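You operate a simulated robot arm through the tools that you are given. There is no shell and no other tool.

You are at the controls of a simulated robot arm. One attempt, no reset.

## Task
Put things in order on the middle of the wooden work top. At the end: the pink coat scent bottle is on the brown wipes carton; the cream jar (marked "Care") from the middle of the wooden work top stands where the black hand vacuum stood; the black hand vacuum stands where the pink coat scent bottle stood; the blue tub from the middle of the wooden work top stands on top of the flat white box (marked "BOWS"); the pink comb stands where the cream jar stood; whatever was shut is shut again. Leave all else as you found it, and nothing knocked over. Set down upright: coat scent bottle.

Only the result counts: the job must be done as asked and must still hold three seconds after the hand-in. Knocking over, shifting, dropping, spilling or breaking anything else fails it.

## Robot
A 7-joint arm with a two-finger parallel gripper, fixed in place. Base frame: the origin is on the floor under the middle of its stand, x ahead of it, y to its left, z up; the work surface is at about z = 880. Units: mm, degrees, N and s.
With the tool pointing down near the work surface it reaches from about 300 to 700 mm from the base axis. Its first joint turns from -66.0 to 66.0 degrees. Payload 1.57 kg.
Tool frame: the origin (TCP) lies between the finger pads and is the grasp point; the fingertips stand 30 mm ahead of it; z points along the fingers, y is the line along which they close. Largest opening 110 mm; finger width 24, thickness 12; the body of the gripper, 48 by 112 mm, starts 78 mm behind the TCP.
Orientation is that of the tool frame in the base frame, as [roll, pitch, yaw] about the fixed x, y, z axes, in that order (R = Rz(yaw) Ry(pitch) Rx(roll)). With the fingers straight down and closing along the base's y, the tool's x points along the base's -x, its y along +y and its z along -z.

## Interface
- The arm moves only by the tool arm_command. Its argument "plan" is a list that holds one entry, the list of rows, each a list of 7 numbers: the shift along the tool's x, y, z in mm, then the turn, a rotation vector about the tool's x, y, z in degrees, then the finger opening in mm, from 0 to 110. In form: [[[x, y, z, rx, ry, rz, gripper], ...]]. A call has 1 to 20 rows; each row shifts and turns the commanded pose from where the row before left it, along the tool's axes as they then stand. Each row takes 0.2 s and may step no farther than 50 mm and 8.6 degrees from the row before; otherwise, or with a gripper value out of range, the whole call is refused. A pose out of reach is approached as far as the arm can. The call stops where the force on the tool passes 40 N (or 10 N more than at its start, if that is more) or the arm is blocked; 0.2 s more then pass. The fingers move at their own pace (about 108 mm/s each) and stop on an object; they squeeze with about 27 N. The grip force told is the motor's: it shows also when the fingers shut on nothing. Time passes only in rows, and 0.2 s behind the last, so rows that do not move let the fingers close. It gives the time, the measured TCP pose, the force on the tool (base axes), the opening and the grip force at its end, in the units of the frame above (readings bear some noise), with the torque about the TCP (base axes, N m) and any sound that the robot's microphone picked up.
- Cameras (640 x 400 px; columns grow to the right, rows downward): "scene" is fixed at [169.9, -394.7, 1406.9]; the picture's right is [0.75, -0.66, 0.00], its down [-0.35, -0.40, -0.85] and it looks along [0.56, 0.63, -0.53] (base axes); focal length 324 px, centre (320, 200). "wrist" rides on the gripper at [70, 16, -141] in the tool frame; the picture's right is [-0.23, 0.97, 0.00], its down [-0.86, -0.20, -0.48] and it looks along [-0.47, -0.11, 0.88] (tool axes); focal length 222 px, centre (320, 200). There is no depth. A picture from a camera that has moved, and an enlarged one, comes with that camera's place and axes in the base frame and with its lens.
- get_image(camera): a new picture of that camera. The clock stands still meanwhile.
- inspect(camera, box): a new picture of the part [left, top, right, bottom] of that camera's present view, enlarged. The clock stands still meanwhile.
- job_done(): hands the job in; it is judged then, once.

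Places have to be worked out from the pictures, the camera data and where the tool is seen. Open the gripper and draw the arm clear of the work before you hand the job in, unless the task says otherwise.

The tools are called by a JSON object that holds its "op" and its "data". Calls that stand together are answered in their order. arm_command: Moves the arm, as the interface text tells. Its arguments: {"type":"object","properties":{"plan":{"type":"array","items":{"type":"array","items":{"type":"array","items":{"type":"number"}}}}},"required":["plan"]} The other tools are called the same way: get_image (camera) takes a picture; inspect (camera, box) takes an enlarged picture of a part of a camera's view; job_done () hands the job in.

At the start:

```text
time_s: 0.0
tool_pos: [316.4, 286.4, 1232.0]
ee_rot: [180.0, 0.1, 180.0]
force: [0.0, -0.3, 0.7]
moment: [0.04, -0.03, 0.0]
grip_width: 110.2
grip_force: 0.1
```

scene: 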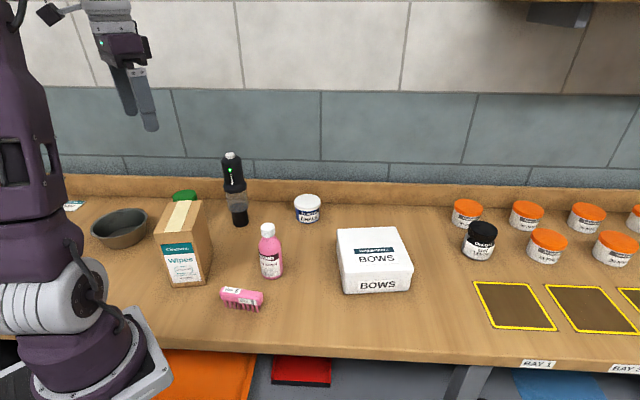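
wrist: 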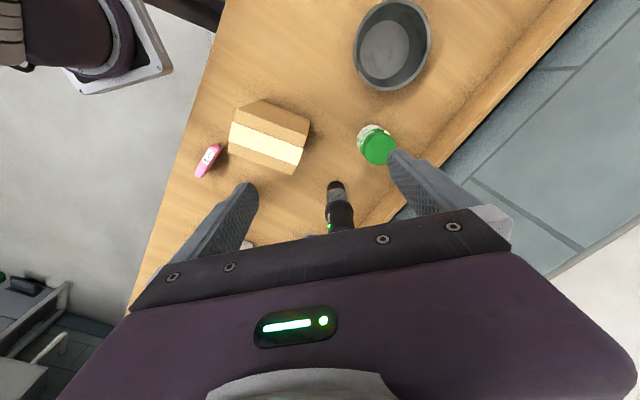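

I start by enlarging the scene to identify each object and read labels.

{"op": "inspect", "data": {"camera": "scene", "box": [60, 140, 320, 320]}}

{"op": "inspect", "data": {"camera": "scene", "box": [280, 160, 540, 320]}}

{"op": "inspect", "data": {"camera": "wrist", "box": [140, 0, 540, 260]}}

```text
2.22 times, centred on (190, 230) of scene
camera zoom: at [169.9, -394.7, 1406.9], right [0.75, -0.66, 0.0], down [-0.35, -0.4, -0.85], along [0.56, 0.63, -0.53], focal length 719 px, centre (609, 133)
```

zoom: 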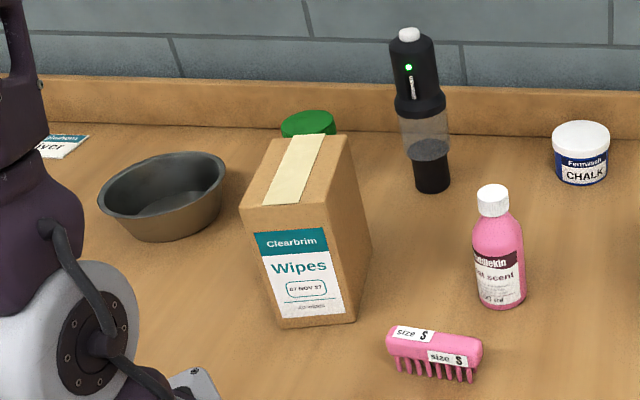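

```text
2.46 times, centred on (410, 240) of scene
camera zoom: at [169.9, -394.7, 1406.9], right [0.75, -0.66, 0.0], down [-0.35, -0.4, -0.85], along [0.56, 0.63, -0.53], focal length 796 px, centre (98, 102)
```

zoom: 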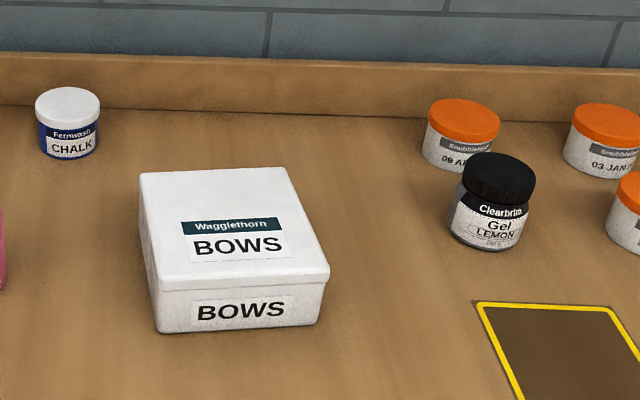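

```text
1.54 times, centred on (340, 130) of wrist
camera zoom: at [246.0, 302.8, 1372.0], right [0.23, 0.97, 0.0], down [0.86, -0.2, 0.48], along [0.47, -0.11, -0.88], focal length 342 px, centre (289, 308)
```

zoom: 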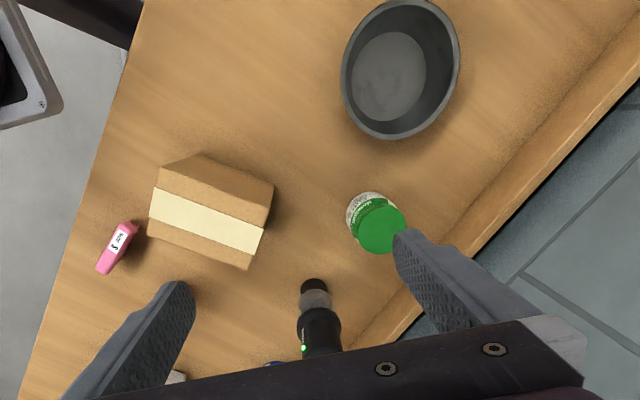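

The objects are clear: green-lid jar behind the wipes carton, vacuum, CHALK tub (blue), BOWS box, bottle, comb. I first move over the bottle area at a safe height to survey with the wrist camera.

{"op": "arm_command", "data": {"plan": [[[-20, -40, -3, 0, 0, 0, 110], [-20, -40, -3, 0, 0, 0, 110], [-20, -40, -3, 0, 0, 0, 110], [-20, -40, -3, 0, 0, 0, 110], [-20, -40, -3, 0, 0, 0, 110], [0, 0, 0, 0, 0, 0, 110]]]}}

{"op": "get_image", "data": {"camera": "wrist"}}

{"op": "get_image", "data": {"camera": "scene"}}

```text
time_s: 1.4
tool_pos: [415.4, 87.2, 1244.1]
ee_rot: [180.0, 0.1, 180.0]
force: [-0.3, 0.1, 0.2]
moment: [0.0, -0.02, 0.0]
grip_width: 110.0
grip_force: 0.1
```

```text
taken
camera wrist: at [345.4, 103.6, 1385.7], right [0.23, 0.97, 0.0], down [0.86, -0.2, 0.48], along [0.47, -0.11, -0.88], focal length 222 px, centre (320, 200)
```

wrist: 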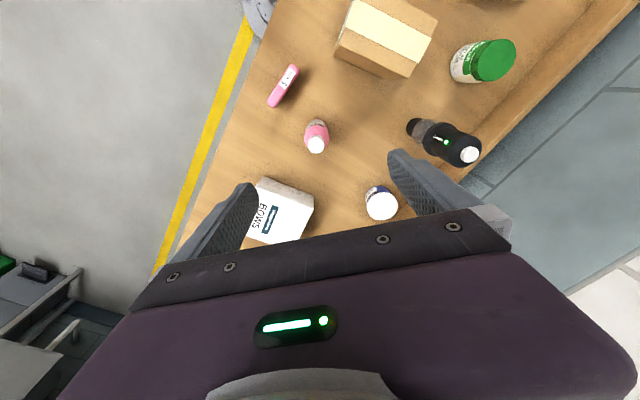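

```text
taken
```

scene: 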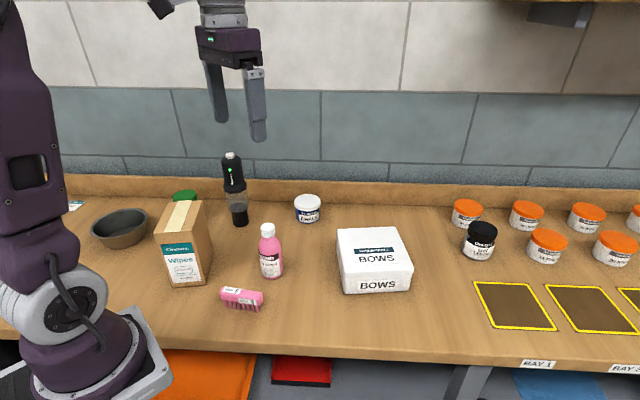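

The wrist view now shows all the middle objects. I enlarge it to get exact pixel positions.

{"op": "inspect", "data": {"camera": "wrist", "box": [240, 0, 400, 100]}}

{"op": "inspect", "data": {"camera": "wrist", "box": [380, 0, 540, 100]}}

{"op": "inspect", "data": {"camera": "wrist", "box": [240, 90, 400, 190]}}

{"op": "inspect", "data": {"camera": "wrist", "box": [340, 100, 500, 230]}}

```text
4.00 times, centred on (320, 50) of wrist
camera zoom: at [345.4, 103.6, 1385.7], right [0.23, 0.97, 0.0], down [0.86, -0.2, 0.48], along [0.47, -0.11, -0.88], focal length 888 px, centre (320, 800)
```

zoom: 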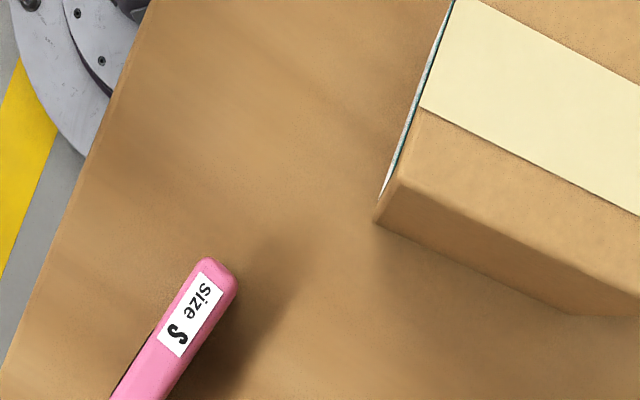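

```text
4.00 times, centred on (460, 50) of wrist
camera zoom: at [345.4, 103.6, 1385.7], right [0.23, 0.97, 0.0], down [0.86, -0.2, 0.48], along [0.47, -0.11, -0.88], focal length 888 px, centre (-240, 800)
```

zoom: 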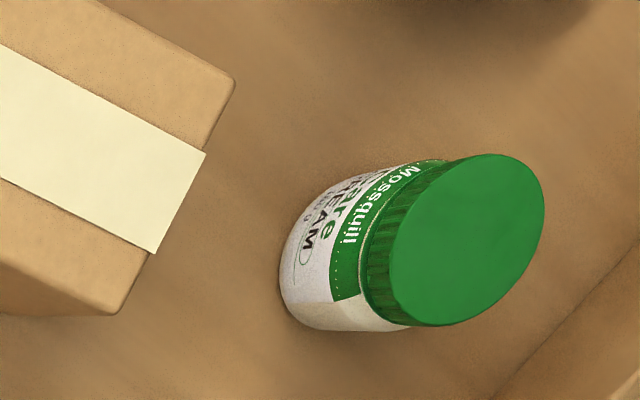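

```text
4.00 times, centred on (320, 140) of wrist
camera zoom: at [345.4, 103.6, 1385.7], right [0.23, 0.97, 0.0], down [0.86, -0.2, 0.48], along [0.47, -0.11, -0.88], focal length 888 px, centre (320, 440)
```

zoom: 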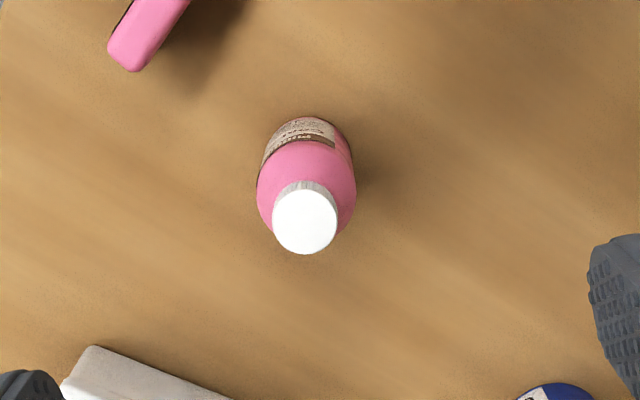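

```text
3.08 times, centred on (420, 165) of wrist
camera zoom: at [345.4, 103.6, 1385.7], right [0.23, 0.97, 0.0], down [0.86, -0.2, 0.48], along [0.47, -0.11, -0.88], focal length 684 px, centre (12, 308)
```

zoom: 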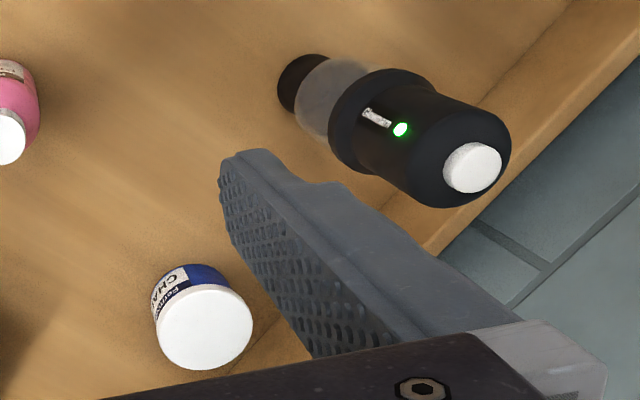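

The green-lid jar reads "Care CREAM", and my two views put the bottle at about (440, 76), the vacuum at (484, 288), the jar at (380, 380), the comb at (344, 31), the chalk tub at (632, 182) and the carton centre at (315, 205). I'll park the bottle first on free table, so I centre above it and look again before going down.

{"op": "arm_command", "data": {"plan": [[[-12, -6, 30, 0, 0, 0, 110], [-12, -5, 40, 0, 0, 0, 110], [0, 0, 40, 0, 0, 0, 110], [0, 0, 34, 0, 0, 0, 110], [0, 0, 0, 0, 0, 0, 110]]]}}

{"op": "get_image", "data": {"camera": "wrist"}}

```text
time_s: 2.6
tool_pos: [440.2, 73.3, 1102.2]
ee_rot: [179.9, -0.1, -179.9]
force: [1.2, 0.5, 0.1]
moment: [-0.01, 0.02, 0.02]
grip_width: 110.1
grip_force: 0.1
```

```text
taken
camera wrist: at [370.2, 90.3, 1243.6], right [0.23, 0.97, 0.0], down [0.86, -0.2, 0.48], along [0.47, -0.11, -0.88], focal length 222 px, centre (320, 200)
```

wrist: 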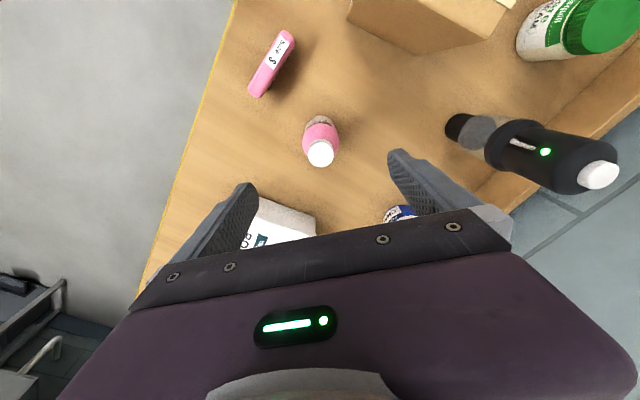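

The bottle cap sits almost on the tool axis (bottle ≈ (437, 74)). I descend straight down to z≈948 and close on the body.

{"op": "arm_command", "data": {"plan": [[[3, 0, 30, 0, 0, 0, 110], [0, 0, 40, 0, 0, 0, 110], [0, 0, 40, 0, 0, 0, 110], [0, 0, 30, 0, 0, 0, 110], [0, 0, 14, 0, 0, 0, 110], [0, 0, 0, 0, 0, 0, 110]]]}}

{"op": "inspect", "data": {"camera": "scene", "box": [180, 140, 380, 320]}}

{"op": "get_image", "data": {"camera": "wrist"}}

```text
time_s: 4.0
tool_pos: [438.6, 77.1, 949.3]
ee_rot: [-180.0, 0.0, 180.0]
force: [-0.2, 0.7, 0.0]
moment: [0.01, -0.01, -0.02]
grip_width: 110.2
grip_force: 0.1
```

```text
2.22 times, centred on (280, 230) of scene
camera zoom: at [169.9, -394.7, 1406.9], right [0.75, -0.66, 0.0], down [-0.35, -0.4, -0.85], along [0.56, 0.63, -0.53], focal length 719 px, centre (409, 133)
```

zoom: 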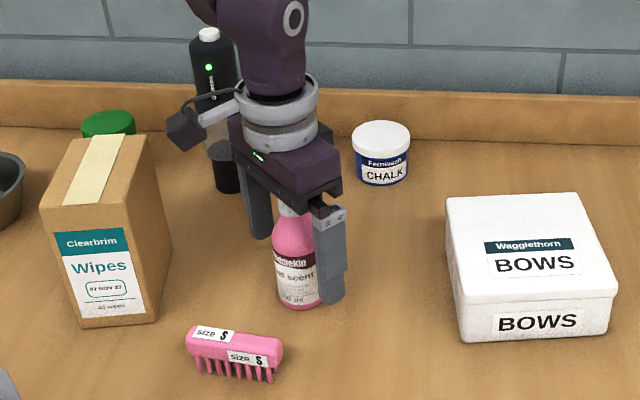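

```text
taken
camera wrist: at [368.1, 93.1, 1089.7], right [0.23, 0.97, 0.0], down [0.86, -0.2, 0.48], along [0.47, -0.11, -0.88], focal length 222 px, centre (320, 200)
```

wrist: 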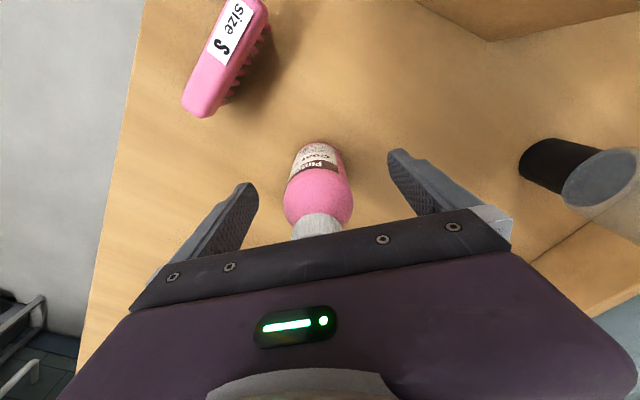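

The fingers straddle the bottle nicely and the body is centred. I close the gripper.

{"op": "arm_command", "data": {"plan": [[[0, 0, 0, 0, 0, 0, 30], [0, 0, 0, 0, 0, 0, 30], [0, 0, 0, 0, 0, 0, 30], [0, 0, 0, 0, 0, 0, 30]]]}}

{"op": "get_image", "data": {"camera": "wrist"}}

```text
time_s: 5.0
tool_pos: [438.8, 76.5, 951.0]
ee_rot: [179.9, 0.0, -180.0]
force: [-0.4, -0.5, 1.9]
moment: [-0.11, 0.01, 0.01]
grip_width: 46.7
grip_force: 27.5
```

```text
taken
camera wrist: at [368.2, 93.0, 1090.0], right [0.23, 0.97, 0.0], down [0.86, -0.2, 0.48], along [0.47, -0.11, -0.88], focal length 222 px, centre (320, 200)
```

wrist: 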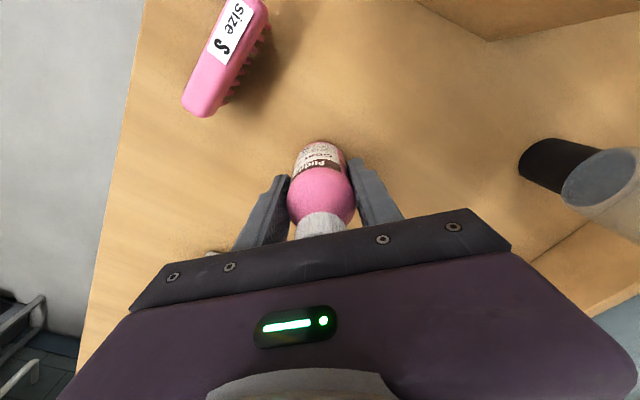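

Gripped firmly at 46.7 mm width. I lift 60 mm, carry it 116 mm toward −y to the free parking spot at about (445, −40), and lower it back.

{"op": "arm_command", "data": {"plan": [[[0, 0, -10, 0, 0, 0, 30], [0, 0, -25, 0, 0, 0, 30], [0, 0, -25, 0, 0, 0, 30], [-2, -20, 0, 0, 0, 0, 30], [-2, -32, 0, 0, 0, 0, 30], [-2, -32, 0, 0, 0, 0, 30], [-1, -22, 0, 0, 0, 0, 30], [0, -10, 0, 0, 0, 0, 30], [0, 0, 0, 0, 0, 0, 30]]]}}

{"op": "get_image", "data": {"camera": "scene"}}

{"op": "get_image", "data": {"camera": "wrist"}}

```text
time_s: 7.0
tool_pos: [444.7, -39.5, 1008.7]
ee_rot: [180.0, 0.1, -180.0]
force: [-0.4, -0.6, -1.1]
moment: [0.0, 0.02, 0.01]
grip_width: 46.6
grip_force: 26.9
```

```text
taken
```

scene: 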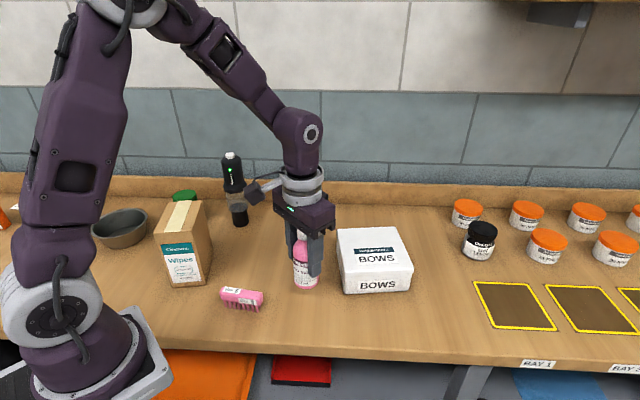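

```text
taken
camera wrist: at [374.7, -23.7, 1149.3], right [0.23, 0.97, 0.0], down [0.86, -0.2, 0.48], along [0.47, -0.11, -0.88], focal length 222 px, centre (320, 200)
```

wrist: 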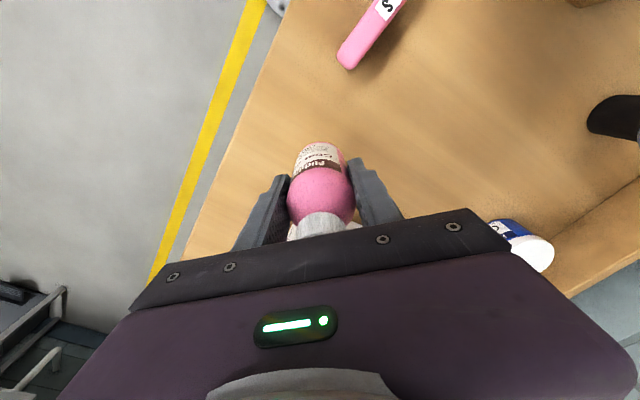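

The bottle is held above clear table. I lower it back the same 60 mm in easing steps, then read the force.

{"op": "arm_command", "data": {"plan": [[[0, 0, 25, 0, 0, 0, 30], [0, 0, 20, 0, 0, 0, 30], [0, 0, 9, 0, 0, 0, 30], [0, 0, 4, 0, 0, 0, 30], [0, 0, 1.5, 0, 0, 0, 30], [0, 0, 0, 0, 0, 0, 30]]]}}

```text
time_s: 8.4
tool_pos: [444.6, -40.8, 949.5]
ee_rot: [179.9, 0.0, -180.0]
force: [-5.3, -2.5, 17.9]
moment: [-0.17, 0.31, 0.01]
grip_width: 46.7
grip_force: 27.0
```

Contact with the table is felt (18 N up). I open and go straight up.

{"op": "arm_command", "data": {"plan": [[[0, 0, -1, 0, 0, 0, 60], [0, 0, 0, 0, 0, 0, 90], [0, 0, 0, 0, 0, 0, 100], [0, 0, -25, 0, 0, 0, 100], [0, 0, -40, 0, 0, 0, 100], [0, 0, -50, 0, 0, 0, 100], [0, 0, -50, 0, 0, 0, 100], [0, 0, -50, 0, 0, 0, 100], [0, 0, -25, 0, 0, 0, 100], [0, 0, 0, 0, 0, 0, 100]]]}}

{"op": "get_image", "data": {"camera": "scene"}}

{"op": "get_image", "data": {"camera": "wrist"}}

```text
time_s: 10.6
tool_pos: [445.0, -40.3, 1191.1]
ee_rot: [180.0, 0.0, -179.9]
force: [0.3, -0.3, -0.1]
moment: [0.0, 0.01, 0.0]
grip_width: 100.1
grip_force: 0.1
```

```text
taken
```

scene: 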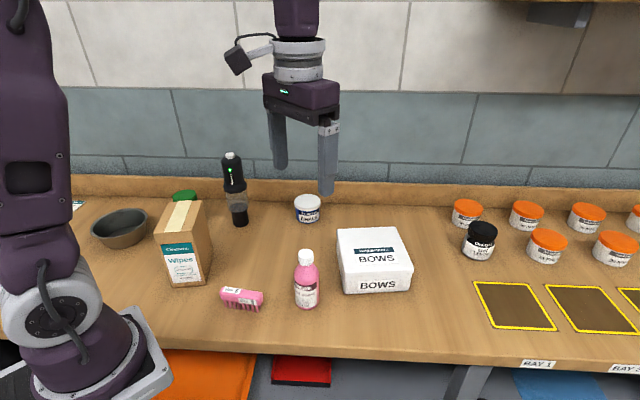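

```text
taken
camera wrist: at [374.5, -24.8, 1332.5], right [0.23, 0.97, 0.0], down [0.86, -0.2, 0.48], along [0.47, -0.11, -0.88], focal length 222 px, centre (320, 200)
```

wrist: 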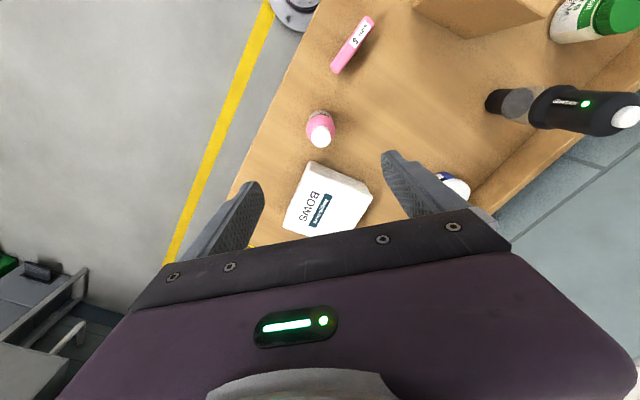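

The bottle stands upright in its parking spot. Next I rise and move over the vacuum to fix its exact position.

{"op": "arm_command", "data": {"plan": [[[0, 0, -40, 0, 0, 0, 100], [-3, 20, -20, 0, 0, 0, 100], [-5, 45, 0, 0, 0, 0, 100], [-5, 45, 0, 0, 0, 0, 100], [-5, 45, 0, 0, 0, 0, 100], [-5, 45, 0, 0, 0, 0, 100], [-5, 45, 0, 0, 0, 0, 100], [-5, 45, 0, 0, 0, 0, 100], [-4, 35, 0, 0, 0, 0, 100], [-2, 3, 0, 0, 0, 0, 100], [0, 0, 0, 0, 0, 0, 100]]]}}

{"op": "get_image", "data": {"camera": "wrist"}}

{"op": "inspect", "data": {"camera": "scene", "box": [160, 130, 320, 230]}}

```text
time_s: 13.0
tool_pos: [479.4, 270.7, 1246.0]
ee_rot: [179.9, 0.1, -179.9]
force: [0.0, 0.2, -0.3]
moment: [-0.01, 0.01, 0.01]
grip_width: 99.8
grip_force: 0.0
out of reach, approached as far as the arm can: row 9, 10
```

```text
taken
camera wrist: at [409.4, 287.5, 1386.8], right [0.23, 0.97, 0.0], down [0.85, -0.2, 0.48], along [0.47, -0.11, -0.88], focal length 222 px, centre (320, 200)
```

wrist: 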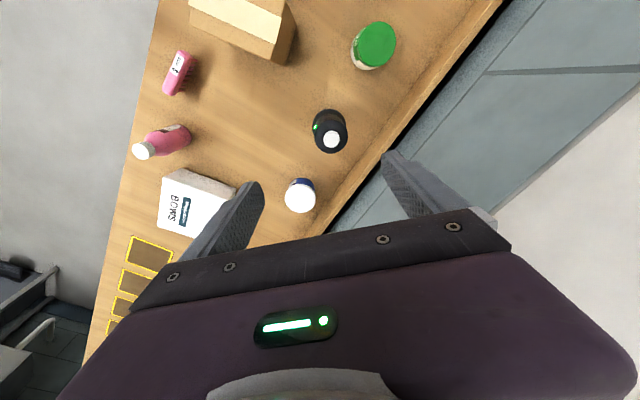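

```text
4.00 times, centred on (240, 180) of scene
camera zoom: at [169.9, -394.7, 1406.9], right [0.75, -0.66, 0.0], down [-0.35, -0.4, -0.85], along [0.56, 0.63, -0.53], focal length 1294 px, centre (640, 280)
```

zoom: 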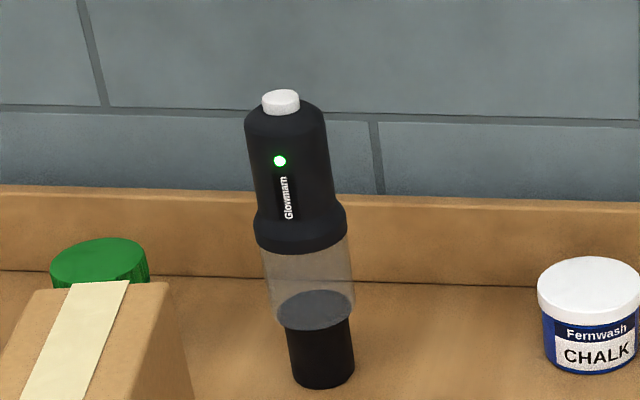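

Vacuum measured at about (485, 285), top at z≈1083, with a ~51 mm handle above a wider ring at z≈1025. The last pose was just out of reach at that height, so I come down somewhat and check where the tool is.

{"op": "arm_command", "data": {"plan": [[[0, 0, 30, 0, 0, 0, 100], [0, 0, 40, 0, 0, 0, 100], [0, 0, 20, 0, 0, 0, 100], [0, 0, 0, 0, 0, 0, 100]]]}}

{"op": "get_image", "data": {"camera": "wrist"}}

```text
time_s: 14.0
tool_pos: [480.2, 273.4, 1156.0]
ee_rot: [179.9, 0.0, 179.9]
force: [0.1, 0.1, -0.5]
moment: [-0.02, 0.04, -0.02]
grip_width: 99.8
grip_force: 0.1
```

```text
taken
camera wrist: at [409.7, 290.6, 1297.5], right [0.23, 0.97, 0.0], down [0.85, -0.2, 0.48], along [0.47, -0.11, -0.88], focal length 222 px, centre (320, 200)
```

wrist: 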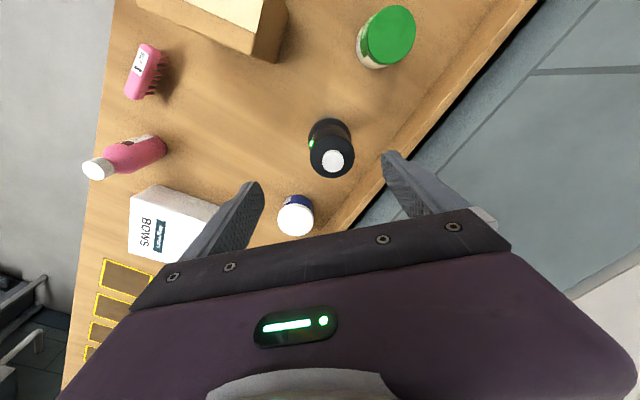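

The button now projects to (483.5, 286). I shift by (+3.5, +12.5) mm and descend to z≈1056 around the handle.

{"op": "arm_command", "data": {"plan": [[[-3.5, 12.5, 0, 0, 0, 0, 100], [0, 0, 25, 0, 0, 0, 100], [0, 0, 35, 0, 0, 0, 100], [0, 0, 30, 0, 0, 0, 100], [0, 0, 10, 0, 0, 0, 100], [0, 0, 0, 0, 0, 0, 100]]]}}

{"op": "get_image", "data": {"camera": "wrist"}}

{"op": "inspect", "data": {"camera": "scene", "box": [160, 100, 320, 240]}}

```text
time_s: 15.4
tool_pos: [482.0, 286.4, 1058.6]
ee_rot: [179.9, 0.0, 180.0]
force: [0.4, -0.5, 0.1]
moment: [-0.03, -0.02, 0.03]
grip_width: 99.8
grip_force: 0.1
```

```text
taken
camera wrist: at [411.8, 302.3, 1199.8], right [0.23, 0.97, 0.0], down [0.86, -0.2, 0.48], along [0.47, -0.11, -0.88], focal length 222 px, centre (320, 200)
```

wrist: 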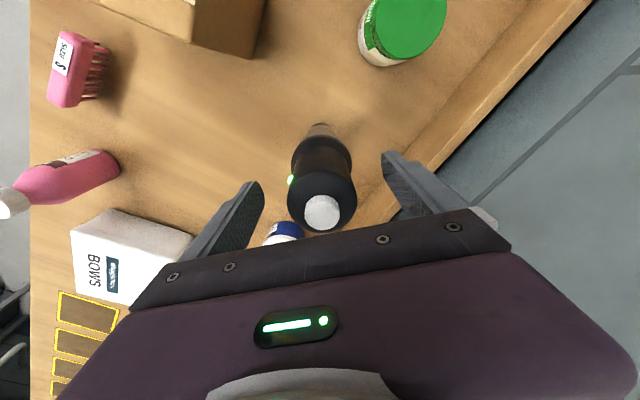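

```text
2.86 times, centred on (240, 170) of scene
camera zoom: at [169.9, -394.7, 1406.9], right [0.75, -0.66, 0.0], down [-0.35, -0.4, -0.85], along [0.56, 0.63, -0.53], focal length 924 px, centre (549, 286)
```

zoom: 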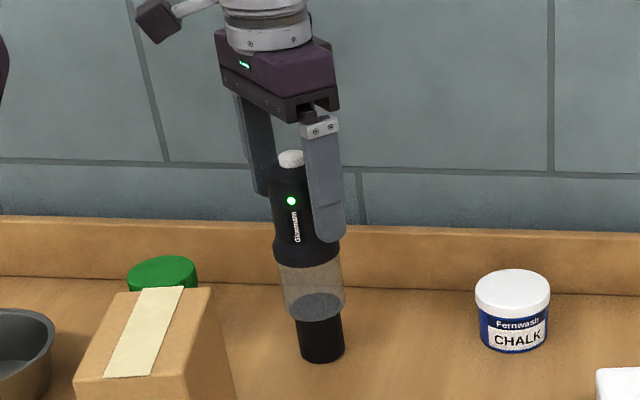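

The fingers straddle the handle just above the ring, and the vacuum axis is within 2 mm of the tool axis. I close.

{"op": "arm_command", "data": {"plan": [[[0, 1.5, 0, 0, 0, 0, 75], [0, 0, 0, 0, 0, 0, 40], [0, 0, 0, 0, 0, 0, 40], [0, 0, 0, 0, 0, 0, 40], [0, 0, 0, 0, 0, 0, 40]]]}}

{"op": "get_image", "data": {"camera": "wrist"}}

```text
time_s: 16.6
tool_pos: [482.8, 285.7, 1058.8]
ee_rot: [179.9, 0.0, 180.0]
force: [0.0, 0.7, -0.2]
moment: [0.01, -0.03, -0.02]
grip_width: 46.7
grip_force: 26.9
```

```text
taken
camera wrist: at [412.0, 303.0, 1199.6], right [0.23, 0.97, 0.0], down [0.86, -0.2, 0.48], along [0.47, -0.11, -0.88], focal length 222 px, centre (320, 200)
```

wrist: 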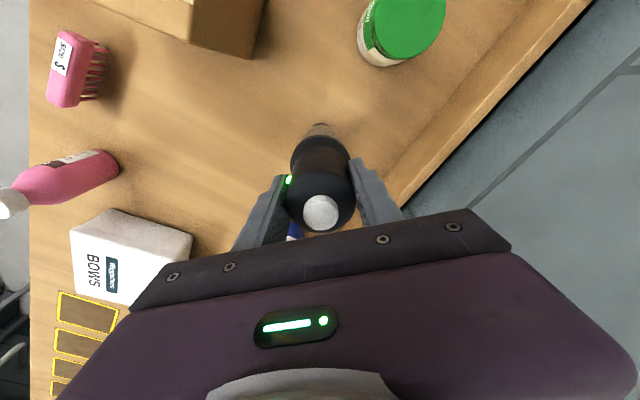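

Gripped at 46.7 mm. I lift 60 mm straight up first and check that it hangs well.

{"op": "arm_command", "data": {"plan": [[[0, 0, -5, 0, 0, 0, 40], [0, 0, -15, 0, 0, 0, 40], [0, 0, -20, 0, 0, 0, 40], [0, 0, -20, 0, 0, 0, 40], [0, 0, 0, 0, 0, 0, 40]]]}}

{"op": "get_image", "data": {"camera": "scene"}}

```text
time_s: 17.8
tool_pos: [484.9, 286.0, 1119.2]
ee_rot: [180.0, 0.0, -179.9]
force: [0.1, 0.0, -5.5]
moment: [0.0, 0.04, 0.01]
grip_width: 47.1
grip_force: 26.8
```

```text
taken
```

scene: 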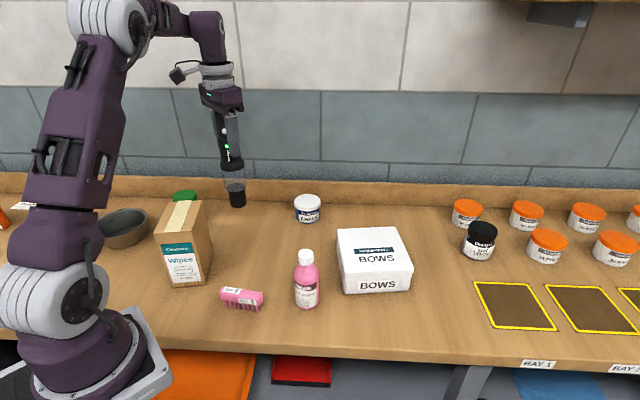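

It hangs straight (≈0.55 kg). I carry it to the bottle's old place (437.5, 75) at this height.

{"op": "arm_command", "data": {"plan": [[[3, -14, 0, 0, 0, 0, 40], [5, -25, 0, 0, 0, 0, 40], [7, -33, 0, 0, 0, 0, 40], [7, -33, 0, 0, 0, 0, 40], [7, -33, 0, 0, 0, 0, 40], [7, -33, 0, 0, 0, 0, 40], [5, -25, 0, 0, 0, 0, 40], [4, -16, 0, 0, 0, 0, 40], [0, 0, 0, 0, 0, 0, 40]]]}}

{"op": "get_image", "data": {"camera": "scene"}}

{"op": "get_image", "data": {"camera": "wrist"}}

```text
time_s: 19.8
tool_pos: [438.9, 74.7, 1116.0]
ee_rot: [-180.0, 0.0, -180.0]
force: [0.0, -0.3, -4.1]
moment: [0.01, 0.0, 0.02]
grip_width: 46.9
grip_force: 27.1
```

```text
taken
```

scene: 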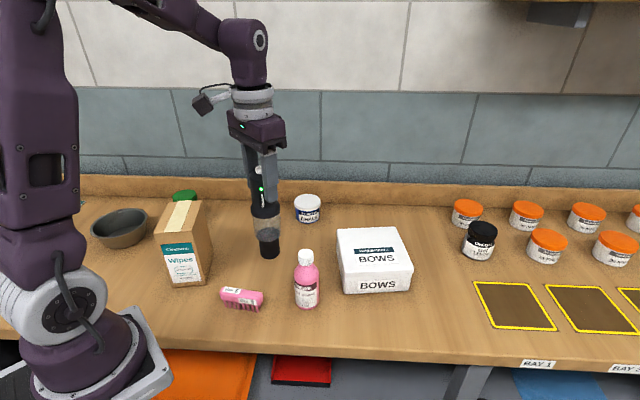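

```text
taken
camera wrist: at [368.5, 89.7, 1257.4], right [0.23, 0.97, 0.0], down [0.86, -0.2, 0.48], along [0.47, -0.11, -0.88], focal length 222 px, centre (320, 200)
```

wrist: 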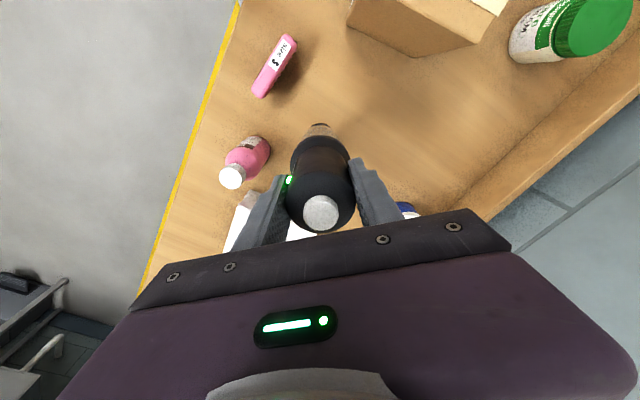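

The vacuum is over the bottle's old place. I lower in easing steps until light contact.

{"op": "arm_command", "data": {"plan": [[[0, 0, 20, 0, 0, 0, 40], [0, 0, 20, 0, 0, 0, 40], [0, 0, 12, 0, 0, 0, 40], [0, 0, 5, 0, 0, 0, 40], [0, 0, 2, 0, 0, 0, 40], [0, 0, 0, 0, 0, 0, 40]]]}}

```text
time_s: 21.2
tool_pos: [438.7, 74.8, 1059.5]
ee_rot: [180.0, 0.0, -180.0]
force: [-0.9, 0.5, -4.3]
moment: [0.03, 0.02, -0.01]
grip_width: 46.8
grip_force: 27.4
```

No contact yet (still carrying the weight). I go down in 1 mm steps.

{"op": "arm_command", "data": {"plan": [[[0, 0, 1, 0, 0, 0, 40], [0, 0, 0.7, 0, 0, 0, 40], [0, 0, 0, 0, 0, 0, 40]]]}}

```text
time_s: 22.0
tool_pos: [438.3, 73.5, 1058.7]
ee_rot: [-180.0, 0.1, 180.0]
force: [-5.3, -3.7, 21.9]
moment: [-0.26, 0.45, 0.06]
grip_width: 47.1
grip_force: 27.4
```

Contact made. I ease off 0.7 mm, open, and then rise straight up clear of the vacuum.

{"op": "arm_command", "data": {"plan": [[[0, 0, -0.8, 0, 0, 0, 47], [0, 0, 0, 0, 0, 0, 60], [0, 0, 0, 0, 0, 0, 80], [0, 0, 0, 0, 0, 0, 90], [0, 0, -25, 0, 0, 0, 90], [0, 0, -40, 0, 0, 0, 90], [0, 0, -50, 0, 0, 0, 90], [0, 0, -50, 0, 0, 0, 90], [0, 0, -20, 0, 0, 0, 90], [0, 0, 0, 0, 0, 0, 90]]]}}

{"op": "get_image", "data": {"camera": "scene"}}

{"op": "get_image", "data": {"camera": "wrist"}}

```text
time_s: 24.2
tool_pos: [436.2, 73.6, 1243.4]
ee_rot: [-180.0, 0.1, 180.0]
force: [1.3, 0.1, 0.3]
moment: [0.02, -0.01, -0.01]
grip_width: 89.9
grip_force: 0.2
```

```text
taken
```

scene: 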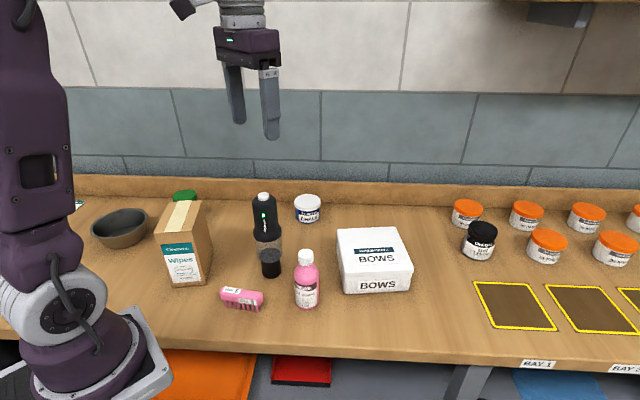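

```text
taken
camera wrist: at [367.2, 89.2, 1384.3], right [0.23, 0.97, 0.0], down [0.86, -0.2, 0.48], along [0.47, -0.11, -0.88], focal length 222 px, centre (320, 200)
```

wrist: 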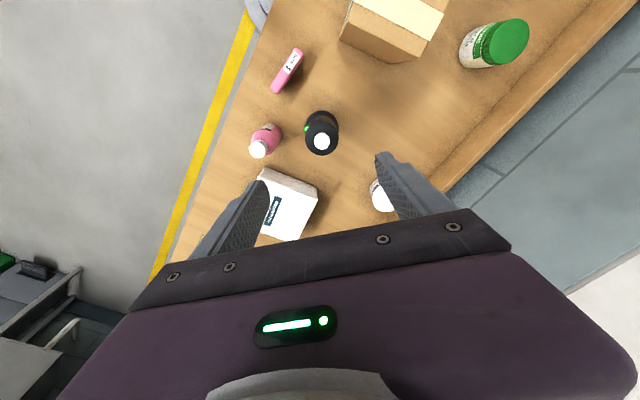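

The vacuum stands upright on the bottle's old place. Next I move above the cream jar to pin down its position.

{"op": "arm_command", "data": {"plan": [[[5, 25, 0, 0, 0, 0, 110], [7, 40, 0, 0, 0, 0, 110], [7, 40, 0, 0, 0, 0, 110], [7, 40, 0, 0, 0, 0, 110], [7, 40, 0, 0, 0, 0, 110], [7, 40, 15, 0, 0, 0, 110], [7, 40, 25, 0, 0, 0, 110], [7, 30, 25, 0, 0, 0, 110], [3, 11, 15, 0, 0, 0, 110], [0, 0, 0, 0, 0, 0, 110]]]}}

{"op": "get_image", "data": {"camera": "wrist"}}

{"op": "get_image", "data": {"camera": "scene"}}

```text
time_s: 26.4
tool_pos: [381.3, 379.3, 1164.1]
ee_rot: [180.0, 0.0, -179.9]
force: [0.7, 0.3, 0.9]
moment: [-0.04, 0.0, 0.02]
grip_width: 110.1
grip_force: 0.1
```

```text
taken
camera wrist: at [311.0, 395.9, 1304.6], right [0.23, 0.97, 0.0], down [0.86, -0.2, 0.48], along [0.47, -0.11, -0.88], focal length 222 px, centre (320, 200)
```

wrist: 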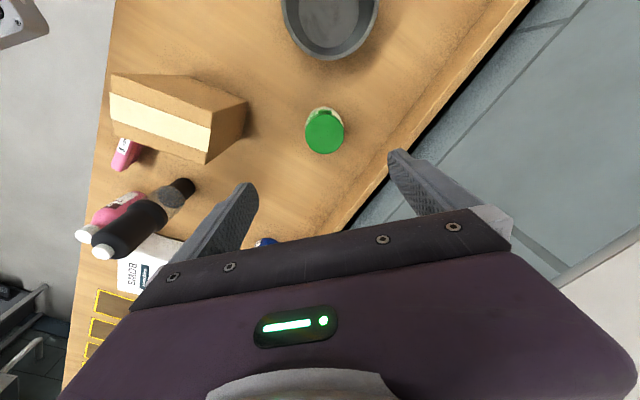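

```text
taken
```

scene: 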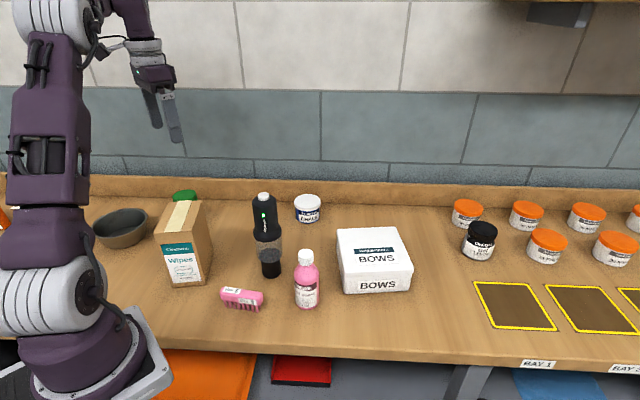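

The jar is in view below. I enlarge it for its exact centre and size.

{"op": "inspect", "data": {"camera": "wrist", "box": [260, 80, 400, 180]}}

```text
4.00 times, centred on (330, 130) of wrist
camera zoom: at [311.0, 395.9, 1304.6], right [0.23, 0.97, 0.0], down [0.86, -0.2, 0.48], along [0.47, -0.11, -0.88], focal length 888 px, centre (280, 480)
```

zoom: 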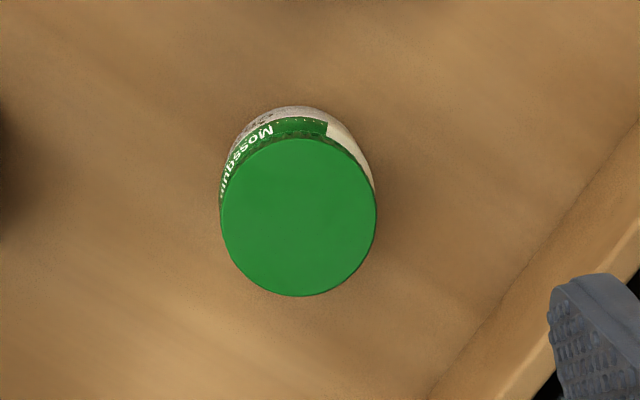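

Jar centre is at about (382.5, 386), diameter ~59 mm, top near z 965. I correct by (+1.5, +6) and descend to z≈923, clear of carton and bowl.

{"op": "arm_command", "data": {"plan": [[[-1.5, 6, 20, 0, 0, 0, 105], [0, 0, 40, 0, 0, 0, 105], [0, 0, 45, 0, 0, 0, 105], [0, 0, 45, 0, 0, 0, 105], [0, 0, 40, 0, 0, 0, 105], [0, 0, 0, 0, 0, 0, 105]]]}}

{"op": "get_image", "data": {"camera": "wrist"}}

{"op": "get_image", "data": {"camera": "scene"}}

```text
time_s: 27.8
tool_pos: [381.8, 385.8, 970.9]
ee_rot: [179.9, -0.1, -180.0]
force: [0.0, -0.6, -0.7]
moment: [-0.02, -0.02, -0.01]
grip_width: 105.2
grip_force: 0.0
```

```text
taken
camera wrist: at [311.2, 403.1, 1111.6], right [0.23, 0.97, 0.0], down [0.86, -0.2, 0.48], along [0.47, -0.11, -0.88], focal length 222 px, centre (320, 200)
```

wrist: 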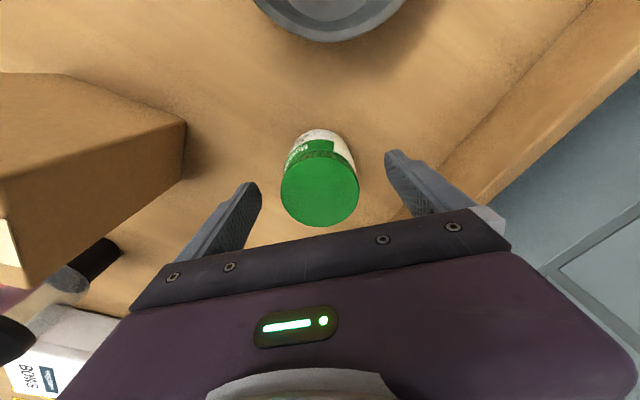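

```text
taken
```

scene: 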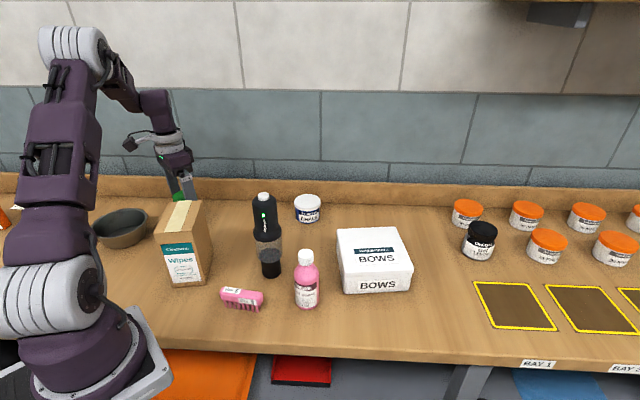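

The jar lid is centred between the fingers. I descend the remaining 48 mm and close.

{"op": "arm_command", "data": {"plan": [[[0, 0, 30, 0, 0, 0, 105], [0, 0, 18, 0, 0, 0, 105], [0, 0, 0, 0, 0, 0, 105], [0, 0, 0, 0, 0, 0, 50], [0, 0, 0, 0, 0, 0, 50], [0, 0, 0, 0, 0, 0, 50], [0, 0, 0, 0, 0, 0, 50]]]}}

{"op": "get_image", "data": {"camera": "wrist"}}

```text
time_s: 29.4
tool_pos: [381.2, 386.6, 924.0]
ee_rot: [180.0, 0.0, -179.9]
force: [0.8, 0.1, -0.6]
moment: [0.02, 0.0, 0.01]
grip_width: 63.3
grip_force: 27.1
```

```text
taken
camera wrist: at [312.0, 403.4, 1064.8], right [0.23, 0.97, 0.0], down [0.86, -0.2, 0.48], along [0.47, -0.11, -0.88], focal length 222 px, centre (320, 200)
```

wrist: 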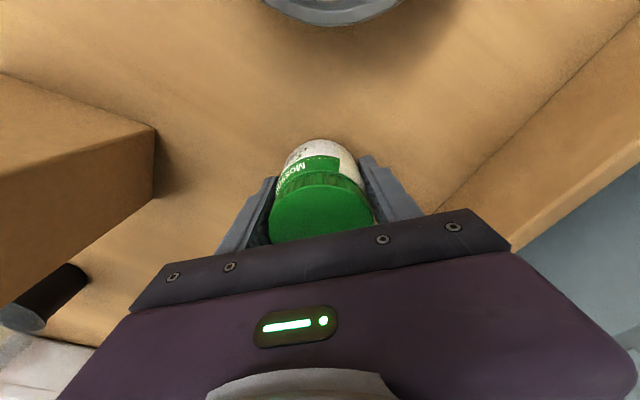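

Jar gripped at 63.3 mm width with its original centre at about (381.5, 387). I lift 50 mm and carry it to the vacuum's old place (482, 287).

{"op": "arm_command", "data": {"plan": [[[0, 0, -6, 0, 0, 0, 50], [0, 0, -20, 0, 0, 0, 50], [0, 0, -24, 0, 0, 0, 50], [-10, -10, 0, 0, 0, 0, 50], [-20, -20, 0, 0, 0, 0, 50], [-25, -25, 0, 0, 0, 0, 50], [-25, -25, 0, 0, 0, 0, 50], [-15, -15, 0, 0, 0, 0, 50], [-5.5, -5, 0, 0, 0, 0, 50], [0, 0, 0, 0, 0, 0, 50]]]}}

{"op": "get_image", "data": {"camera": "scene"}}

{"op": "get_image", "data": {"camera": "wrist"}}

```text
time_s: 31.6
tool_pos: [483.8, 286.6, 975.1]
ee_rot: [-180.0, 0.0, -180.0]
force: [0.4, -0.7, -2.0]
moment: [0.0, 0.0, 0.01]
grip_width: 63.4
grip_force: 27.4
```

```text
taken
```

scene: 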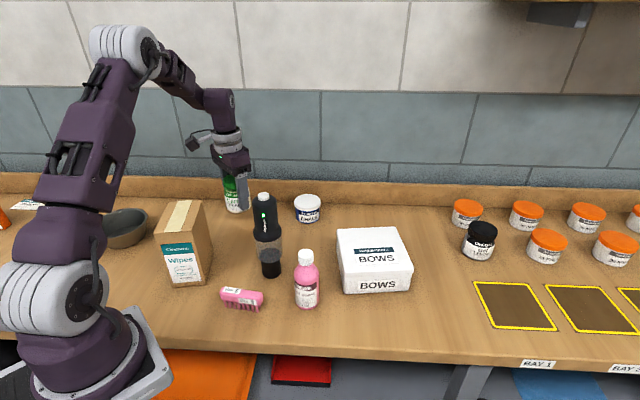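

```text
taken
camera wrist: at [413.6, 303.9, 1115.9], right [0.23, 0.97, 0.0], down [0.86, -0.2, 0.48], along [0.47, -0.11, -0.88], focal length 222 px, centre (320, 200)
```

wrist: 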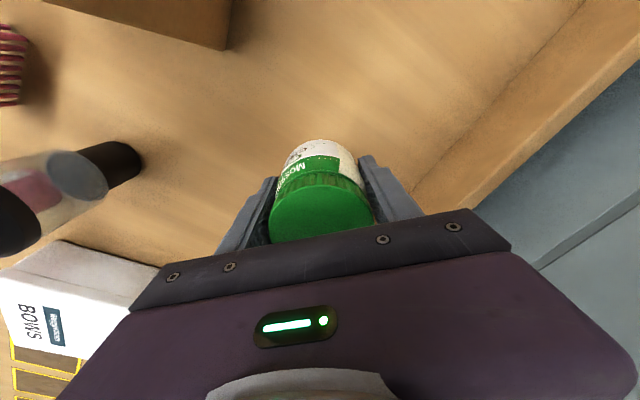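

The jar is over the vacuum's old spot. I lower 48 mm, easing in.

{"op": "arm_command", "data": {"plan": [[[0.5, 0, 20, 0, 0, 0, 50], [0, 0, 18, 0, 0, 0, 50], [0, 0, 8, 0, 0, 0, 50], [0, 0, 3, 0, 0, 0, 50], [0, 0, 0, 0, 0, 0, 50]]]}}

```text
time_s: 32.8
tool_pos: [482.9, 287.8, 926.7]
ee_rot: [179.9, 0.0, -180.0]
force: [-1.0, -0.4, -2.3]
moment: [-0.02, 0.02, -0.01]
grip_width: 63.3
grip_force: 26.7
```

No contact yet; I continue in ~1 mm steps.

{"op": "arm_command", "data": {"plan": [[[0, 0, 0.8, 0, 0, 0, 50], [0, 0, 0.7, 0, 0, 0, 50], [0, 0, 0, 0, 0, 0, 50]]]}}

```text
time_s: 33.6
tool_pos: [482.5, 287.1, 923.9]
ee_rot: [-180.0, -0.1, 180.0]
force: [1.6, 0.0, -2.8]
moment: [-0.01, 0.05, 0.02]
grip_width: 63.4
grip_force: 26.7
```

{"op": "arm_command", "data": {"plan": [[[0, 0, 0.7, 0, 0, 0, 50], [0, 0, 0.5, 0, 0, 0, 50], [0, 0, 0, 0, 0, 0, 50]]]}}

```text
time_s: 34.4
tool_pos: [481.8, 286.7, 924.5]
ee_rot: [179.9, 0.0, 180.0]
force: [1.0, 0.3, 1.0]
moment: [-0.04, -0.02, -0.02]
grip_width: 63.3
grip_force: 27.0
```

The weight is now carried by the table (force went from −2.5 to +1 N). I open and rise.

{"op": "arm_command", "data": {"plan": [[[0, 0, 0.3, 0, 0, 0, 66], [0, 0, 0, 0, 0, 0, 85], [0, 0, 0, 0, 0, 0, 105], [0, 0, 0, 0, 0, 0, 105], [0, 0, -25, 0, 0, 0, 105], [0, 0, -40, 0, 0, 0, 105], [0, 0, -50, 0, 0, 0, 105], [0, 0, -50, 0, 0, 0, 105], [0, 0, -50, 0, 0, 0, 105], [0, 0, 0, 0, 0, 0, 105]]]}}

{"op": "get_image", "data": {"camera": "scene"}}

{"op": "get_image", "data": {"camera": "wrist"}}

```text
time_s: 36.6
tool_pos: [478.8, 287.3, 1139.5]
ee_rot: [-179.9, 0.0, 179.9]
force: [-0.1, -0.1, 0.5]
moment: [0.0, 0.0, 0.02]
grip_width: 104.9
grip_force: 0.0
```

```text
taken
```

scene: 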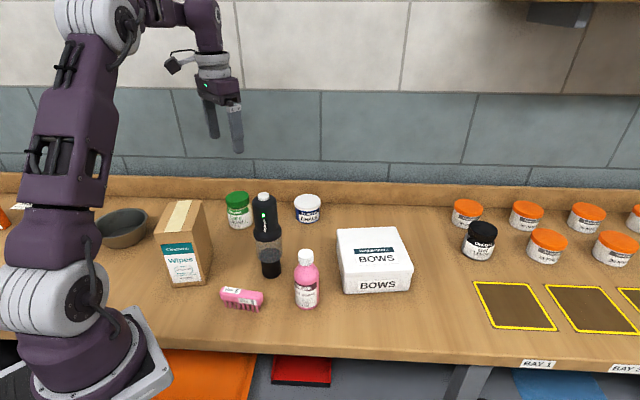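

```text
taken
camera wrist: at [409.3, 302.9, 1280.5], right [0.23, 0.97, 0.0], down [0.86, -0.2, 0.48], along [0.47, -0.11, -0.88], focal length 222 px, centre (320, 200)
```

wrist: 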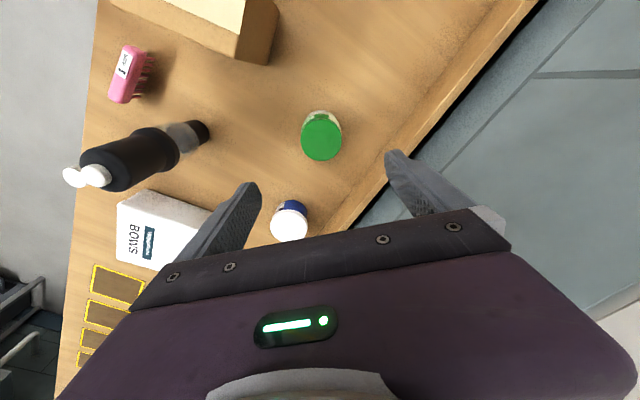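

The jar stands where the vacuum was. Next the chalk tub: I move toward it at moderate height and look.

{"op": "arm_command", "data": {"plan": [[[-15, -12, 0, 0, 0, 0, 105], [-26, -20, 10, 0, 0, 0, 105], [-26, -20, 20, 0, 0, 0, 105], [-26, -20, 20, 0, 0, 0, 105], [-26, -16, 20, 0, 0, 0, 105], [-15, -10, 10, 0, 0, 0, 105], [0, 0, 0, 0, 0, 0, 105]]]}}

{"op": "get_image", "data": {"camera": "wrist"}}

{"op": "get_image", "data": {"camera": "scene"}}

```text
time_s: 38.2
tool_pos: [618.3, 190.4, 1058.3]
ee_rot: [180.0, 0.0, 180.0]
force: [0.3, -0.3, -0.1]
moment: [-0.01, 0.03, -0.01]
grip_width: 105.2
grip_force: 0.1
```

```text
taken
camera wrist: at [548.0, 206.4, 1198.5], right [0.23, 0.97, 0.0], down [0.86, -0.2, 0.48], along [0.47, -0.11, -0.88], focal length 222 px, centre (320, 200)
```

wrist: 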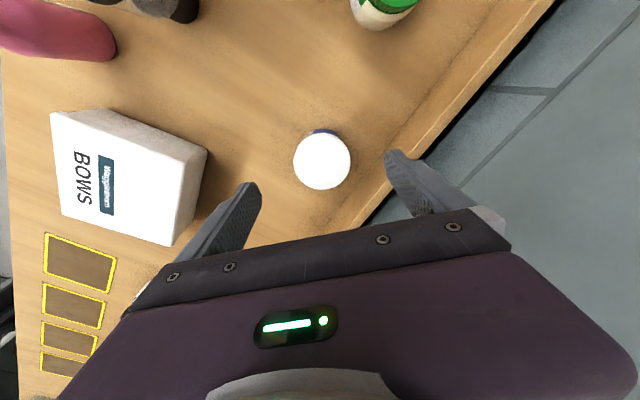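

```text
taken
```

scene: 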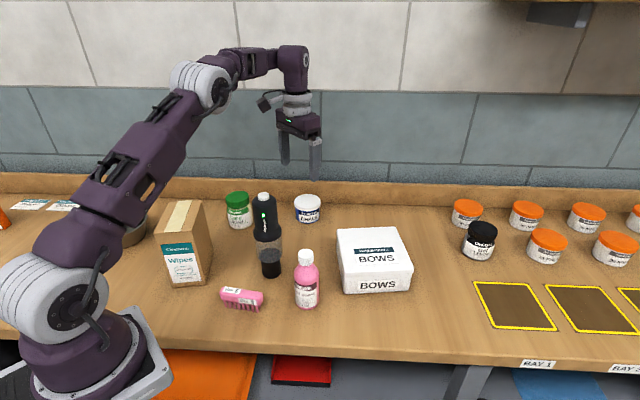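

The tub's lid centre is at about (632, 189.5), 68 mm wide. I enlarge the BOWS box here to measure its lid, then go down on the tub.

{"op": "inspect", "data": {"camera": "wrist", "box": [30, 90, 230, 260]}}

{"op": "arm_command", "data": {"plan": [[[-14, -0.5, 20, 0, 0, 0, 105], [0, 0, 40, 0, 0, 0, 105], [0, 0, 40, 0, 0, 0, 105], [0, 0, 0, 0, 0, 0, 105]]]}}

{"op": "get_image", "data": {"camera": "wrist"}}

```text
2.35 times, centred on (130, 175) of wrist
camera zoom: at [548.0, 206.4, 1198.5], right [0.23, 0.97, 0.0], down [0.86, -0.2, 0.48], along [0.47, -0.11, -0.88], focal length 523 px, centre (767, 259)
```

zoom: 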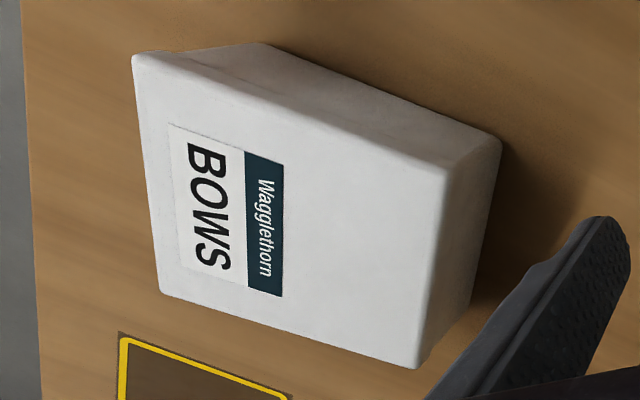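

```text
time_s: 39.2
tool_pos: [632.2, 186.9, 958.3]
ee_rot: [-180.0, 0.0, -179.9]
force: [0.6, -0.6, -0.1]
moment: [-0.02, 0.03, 0.01]
grip_width: 105.4
grip_force: 0.1
```

```text
taken
camera wrist: at [562.2, 203.4, 1099.5], right [0.23, 0.97, 0.0], down [0.86, -0.2, 0.48], along [0.47, -0.11, -0.88], focal length 222 px, centre (320, 200)
```

wrist: 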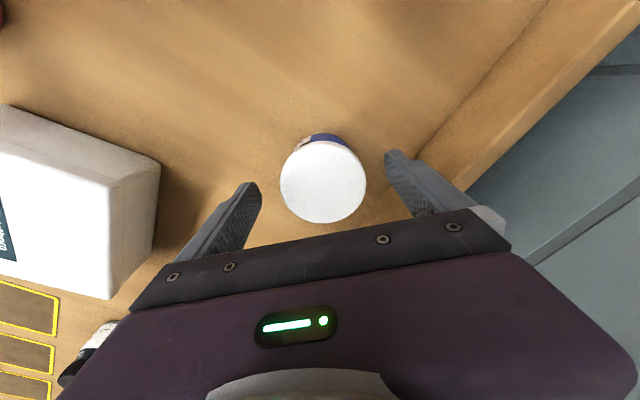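

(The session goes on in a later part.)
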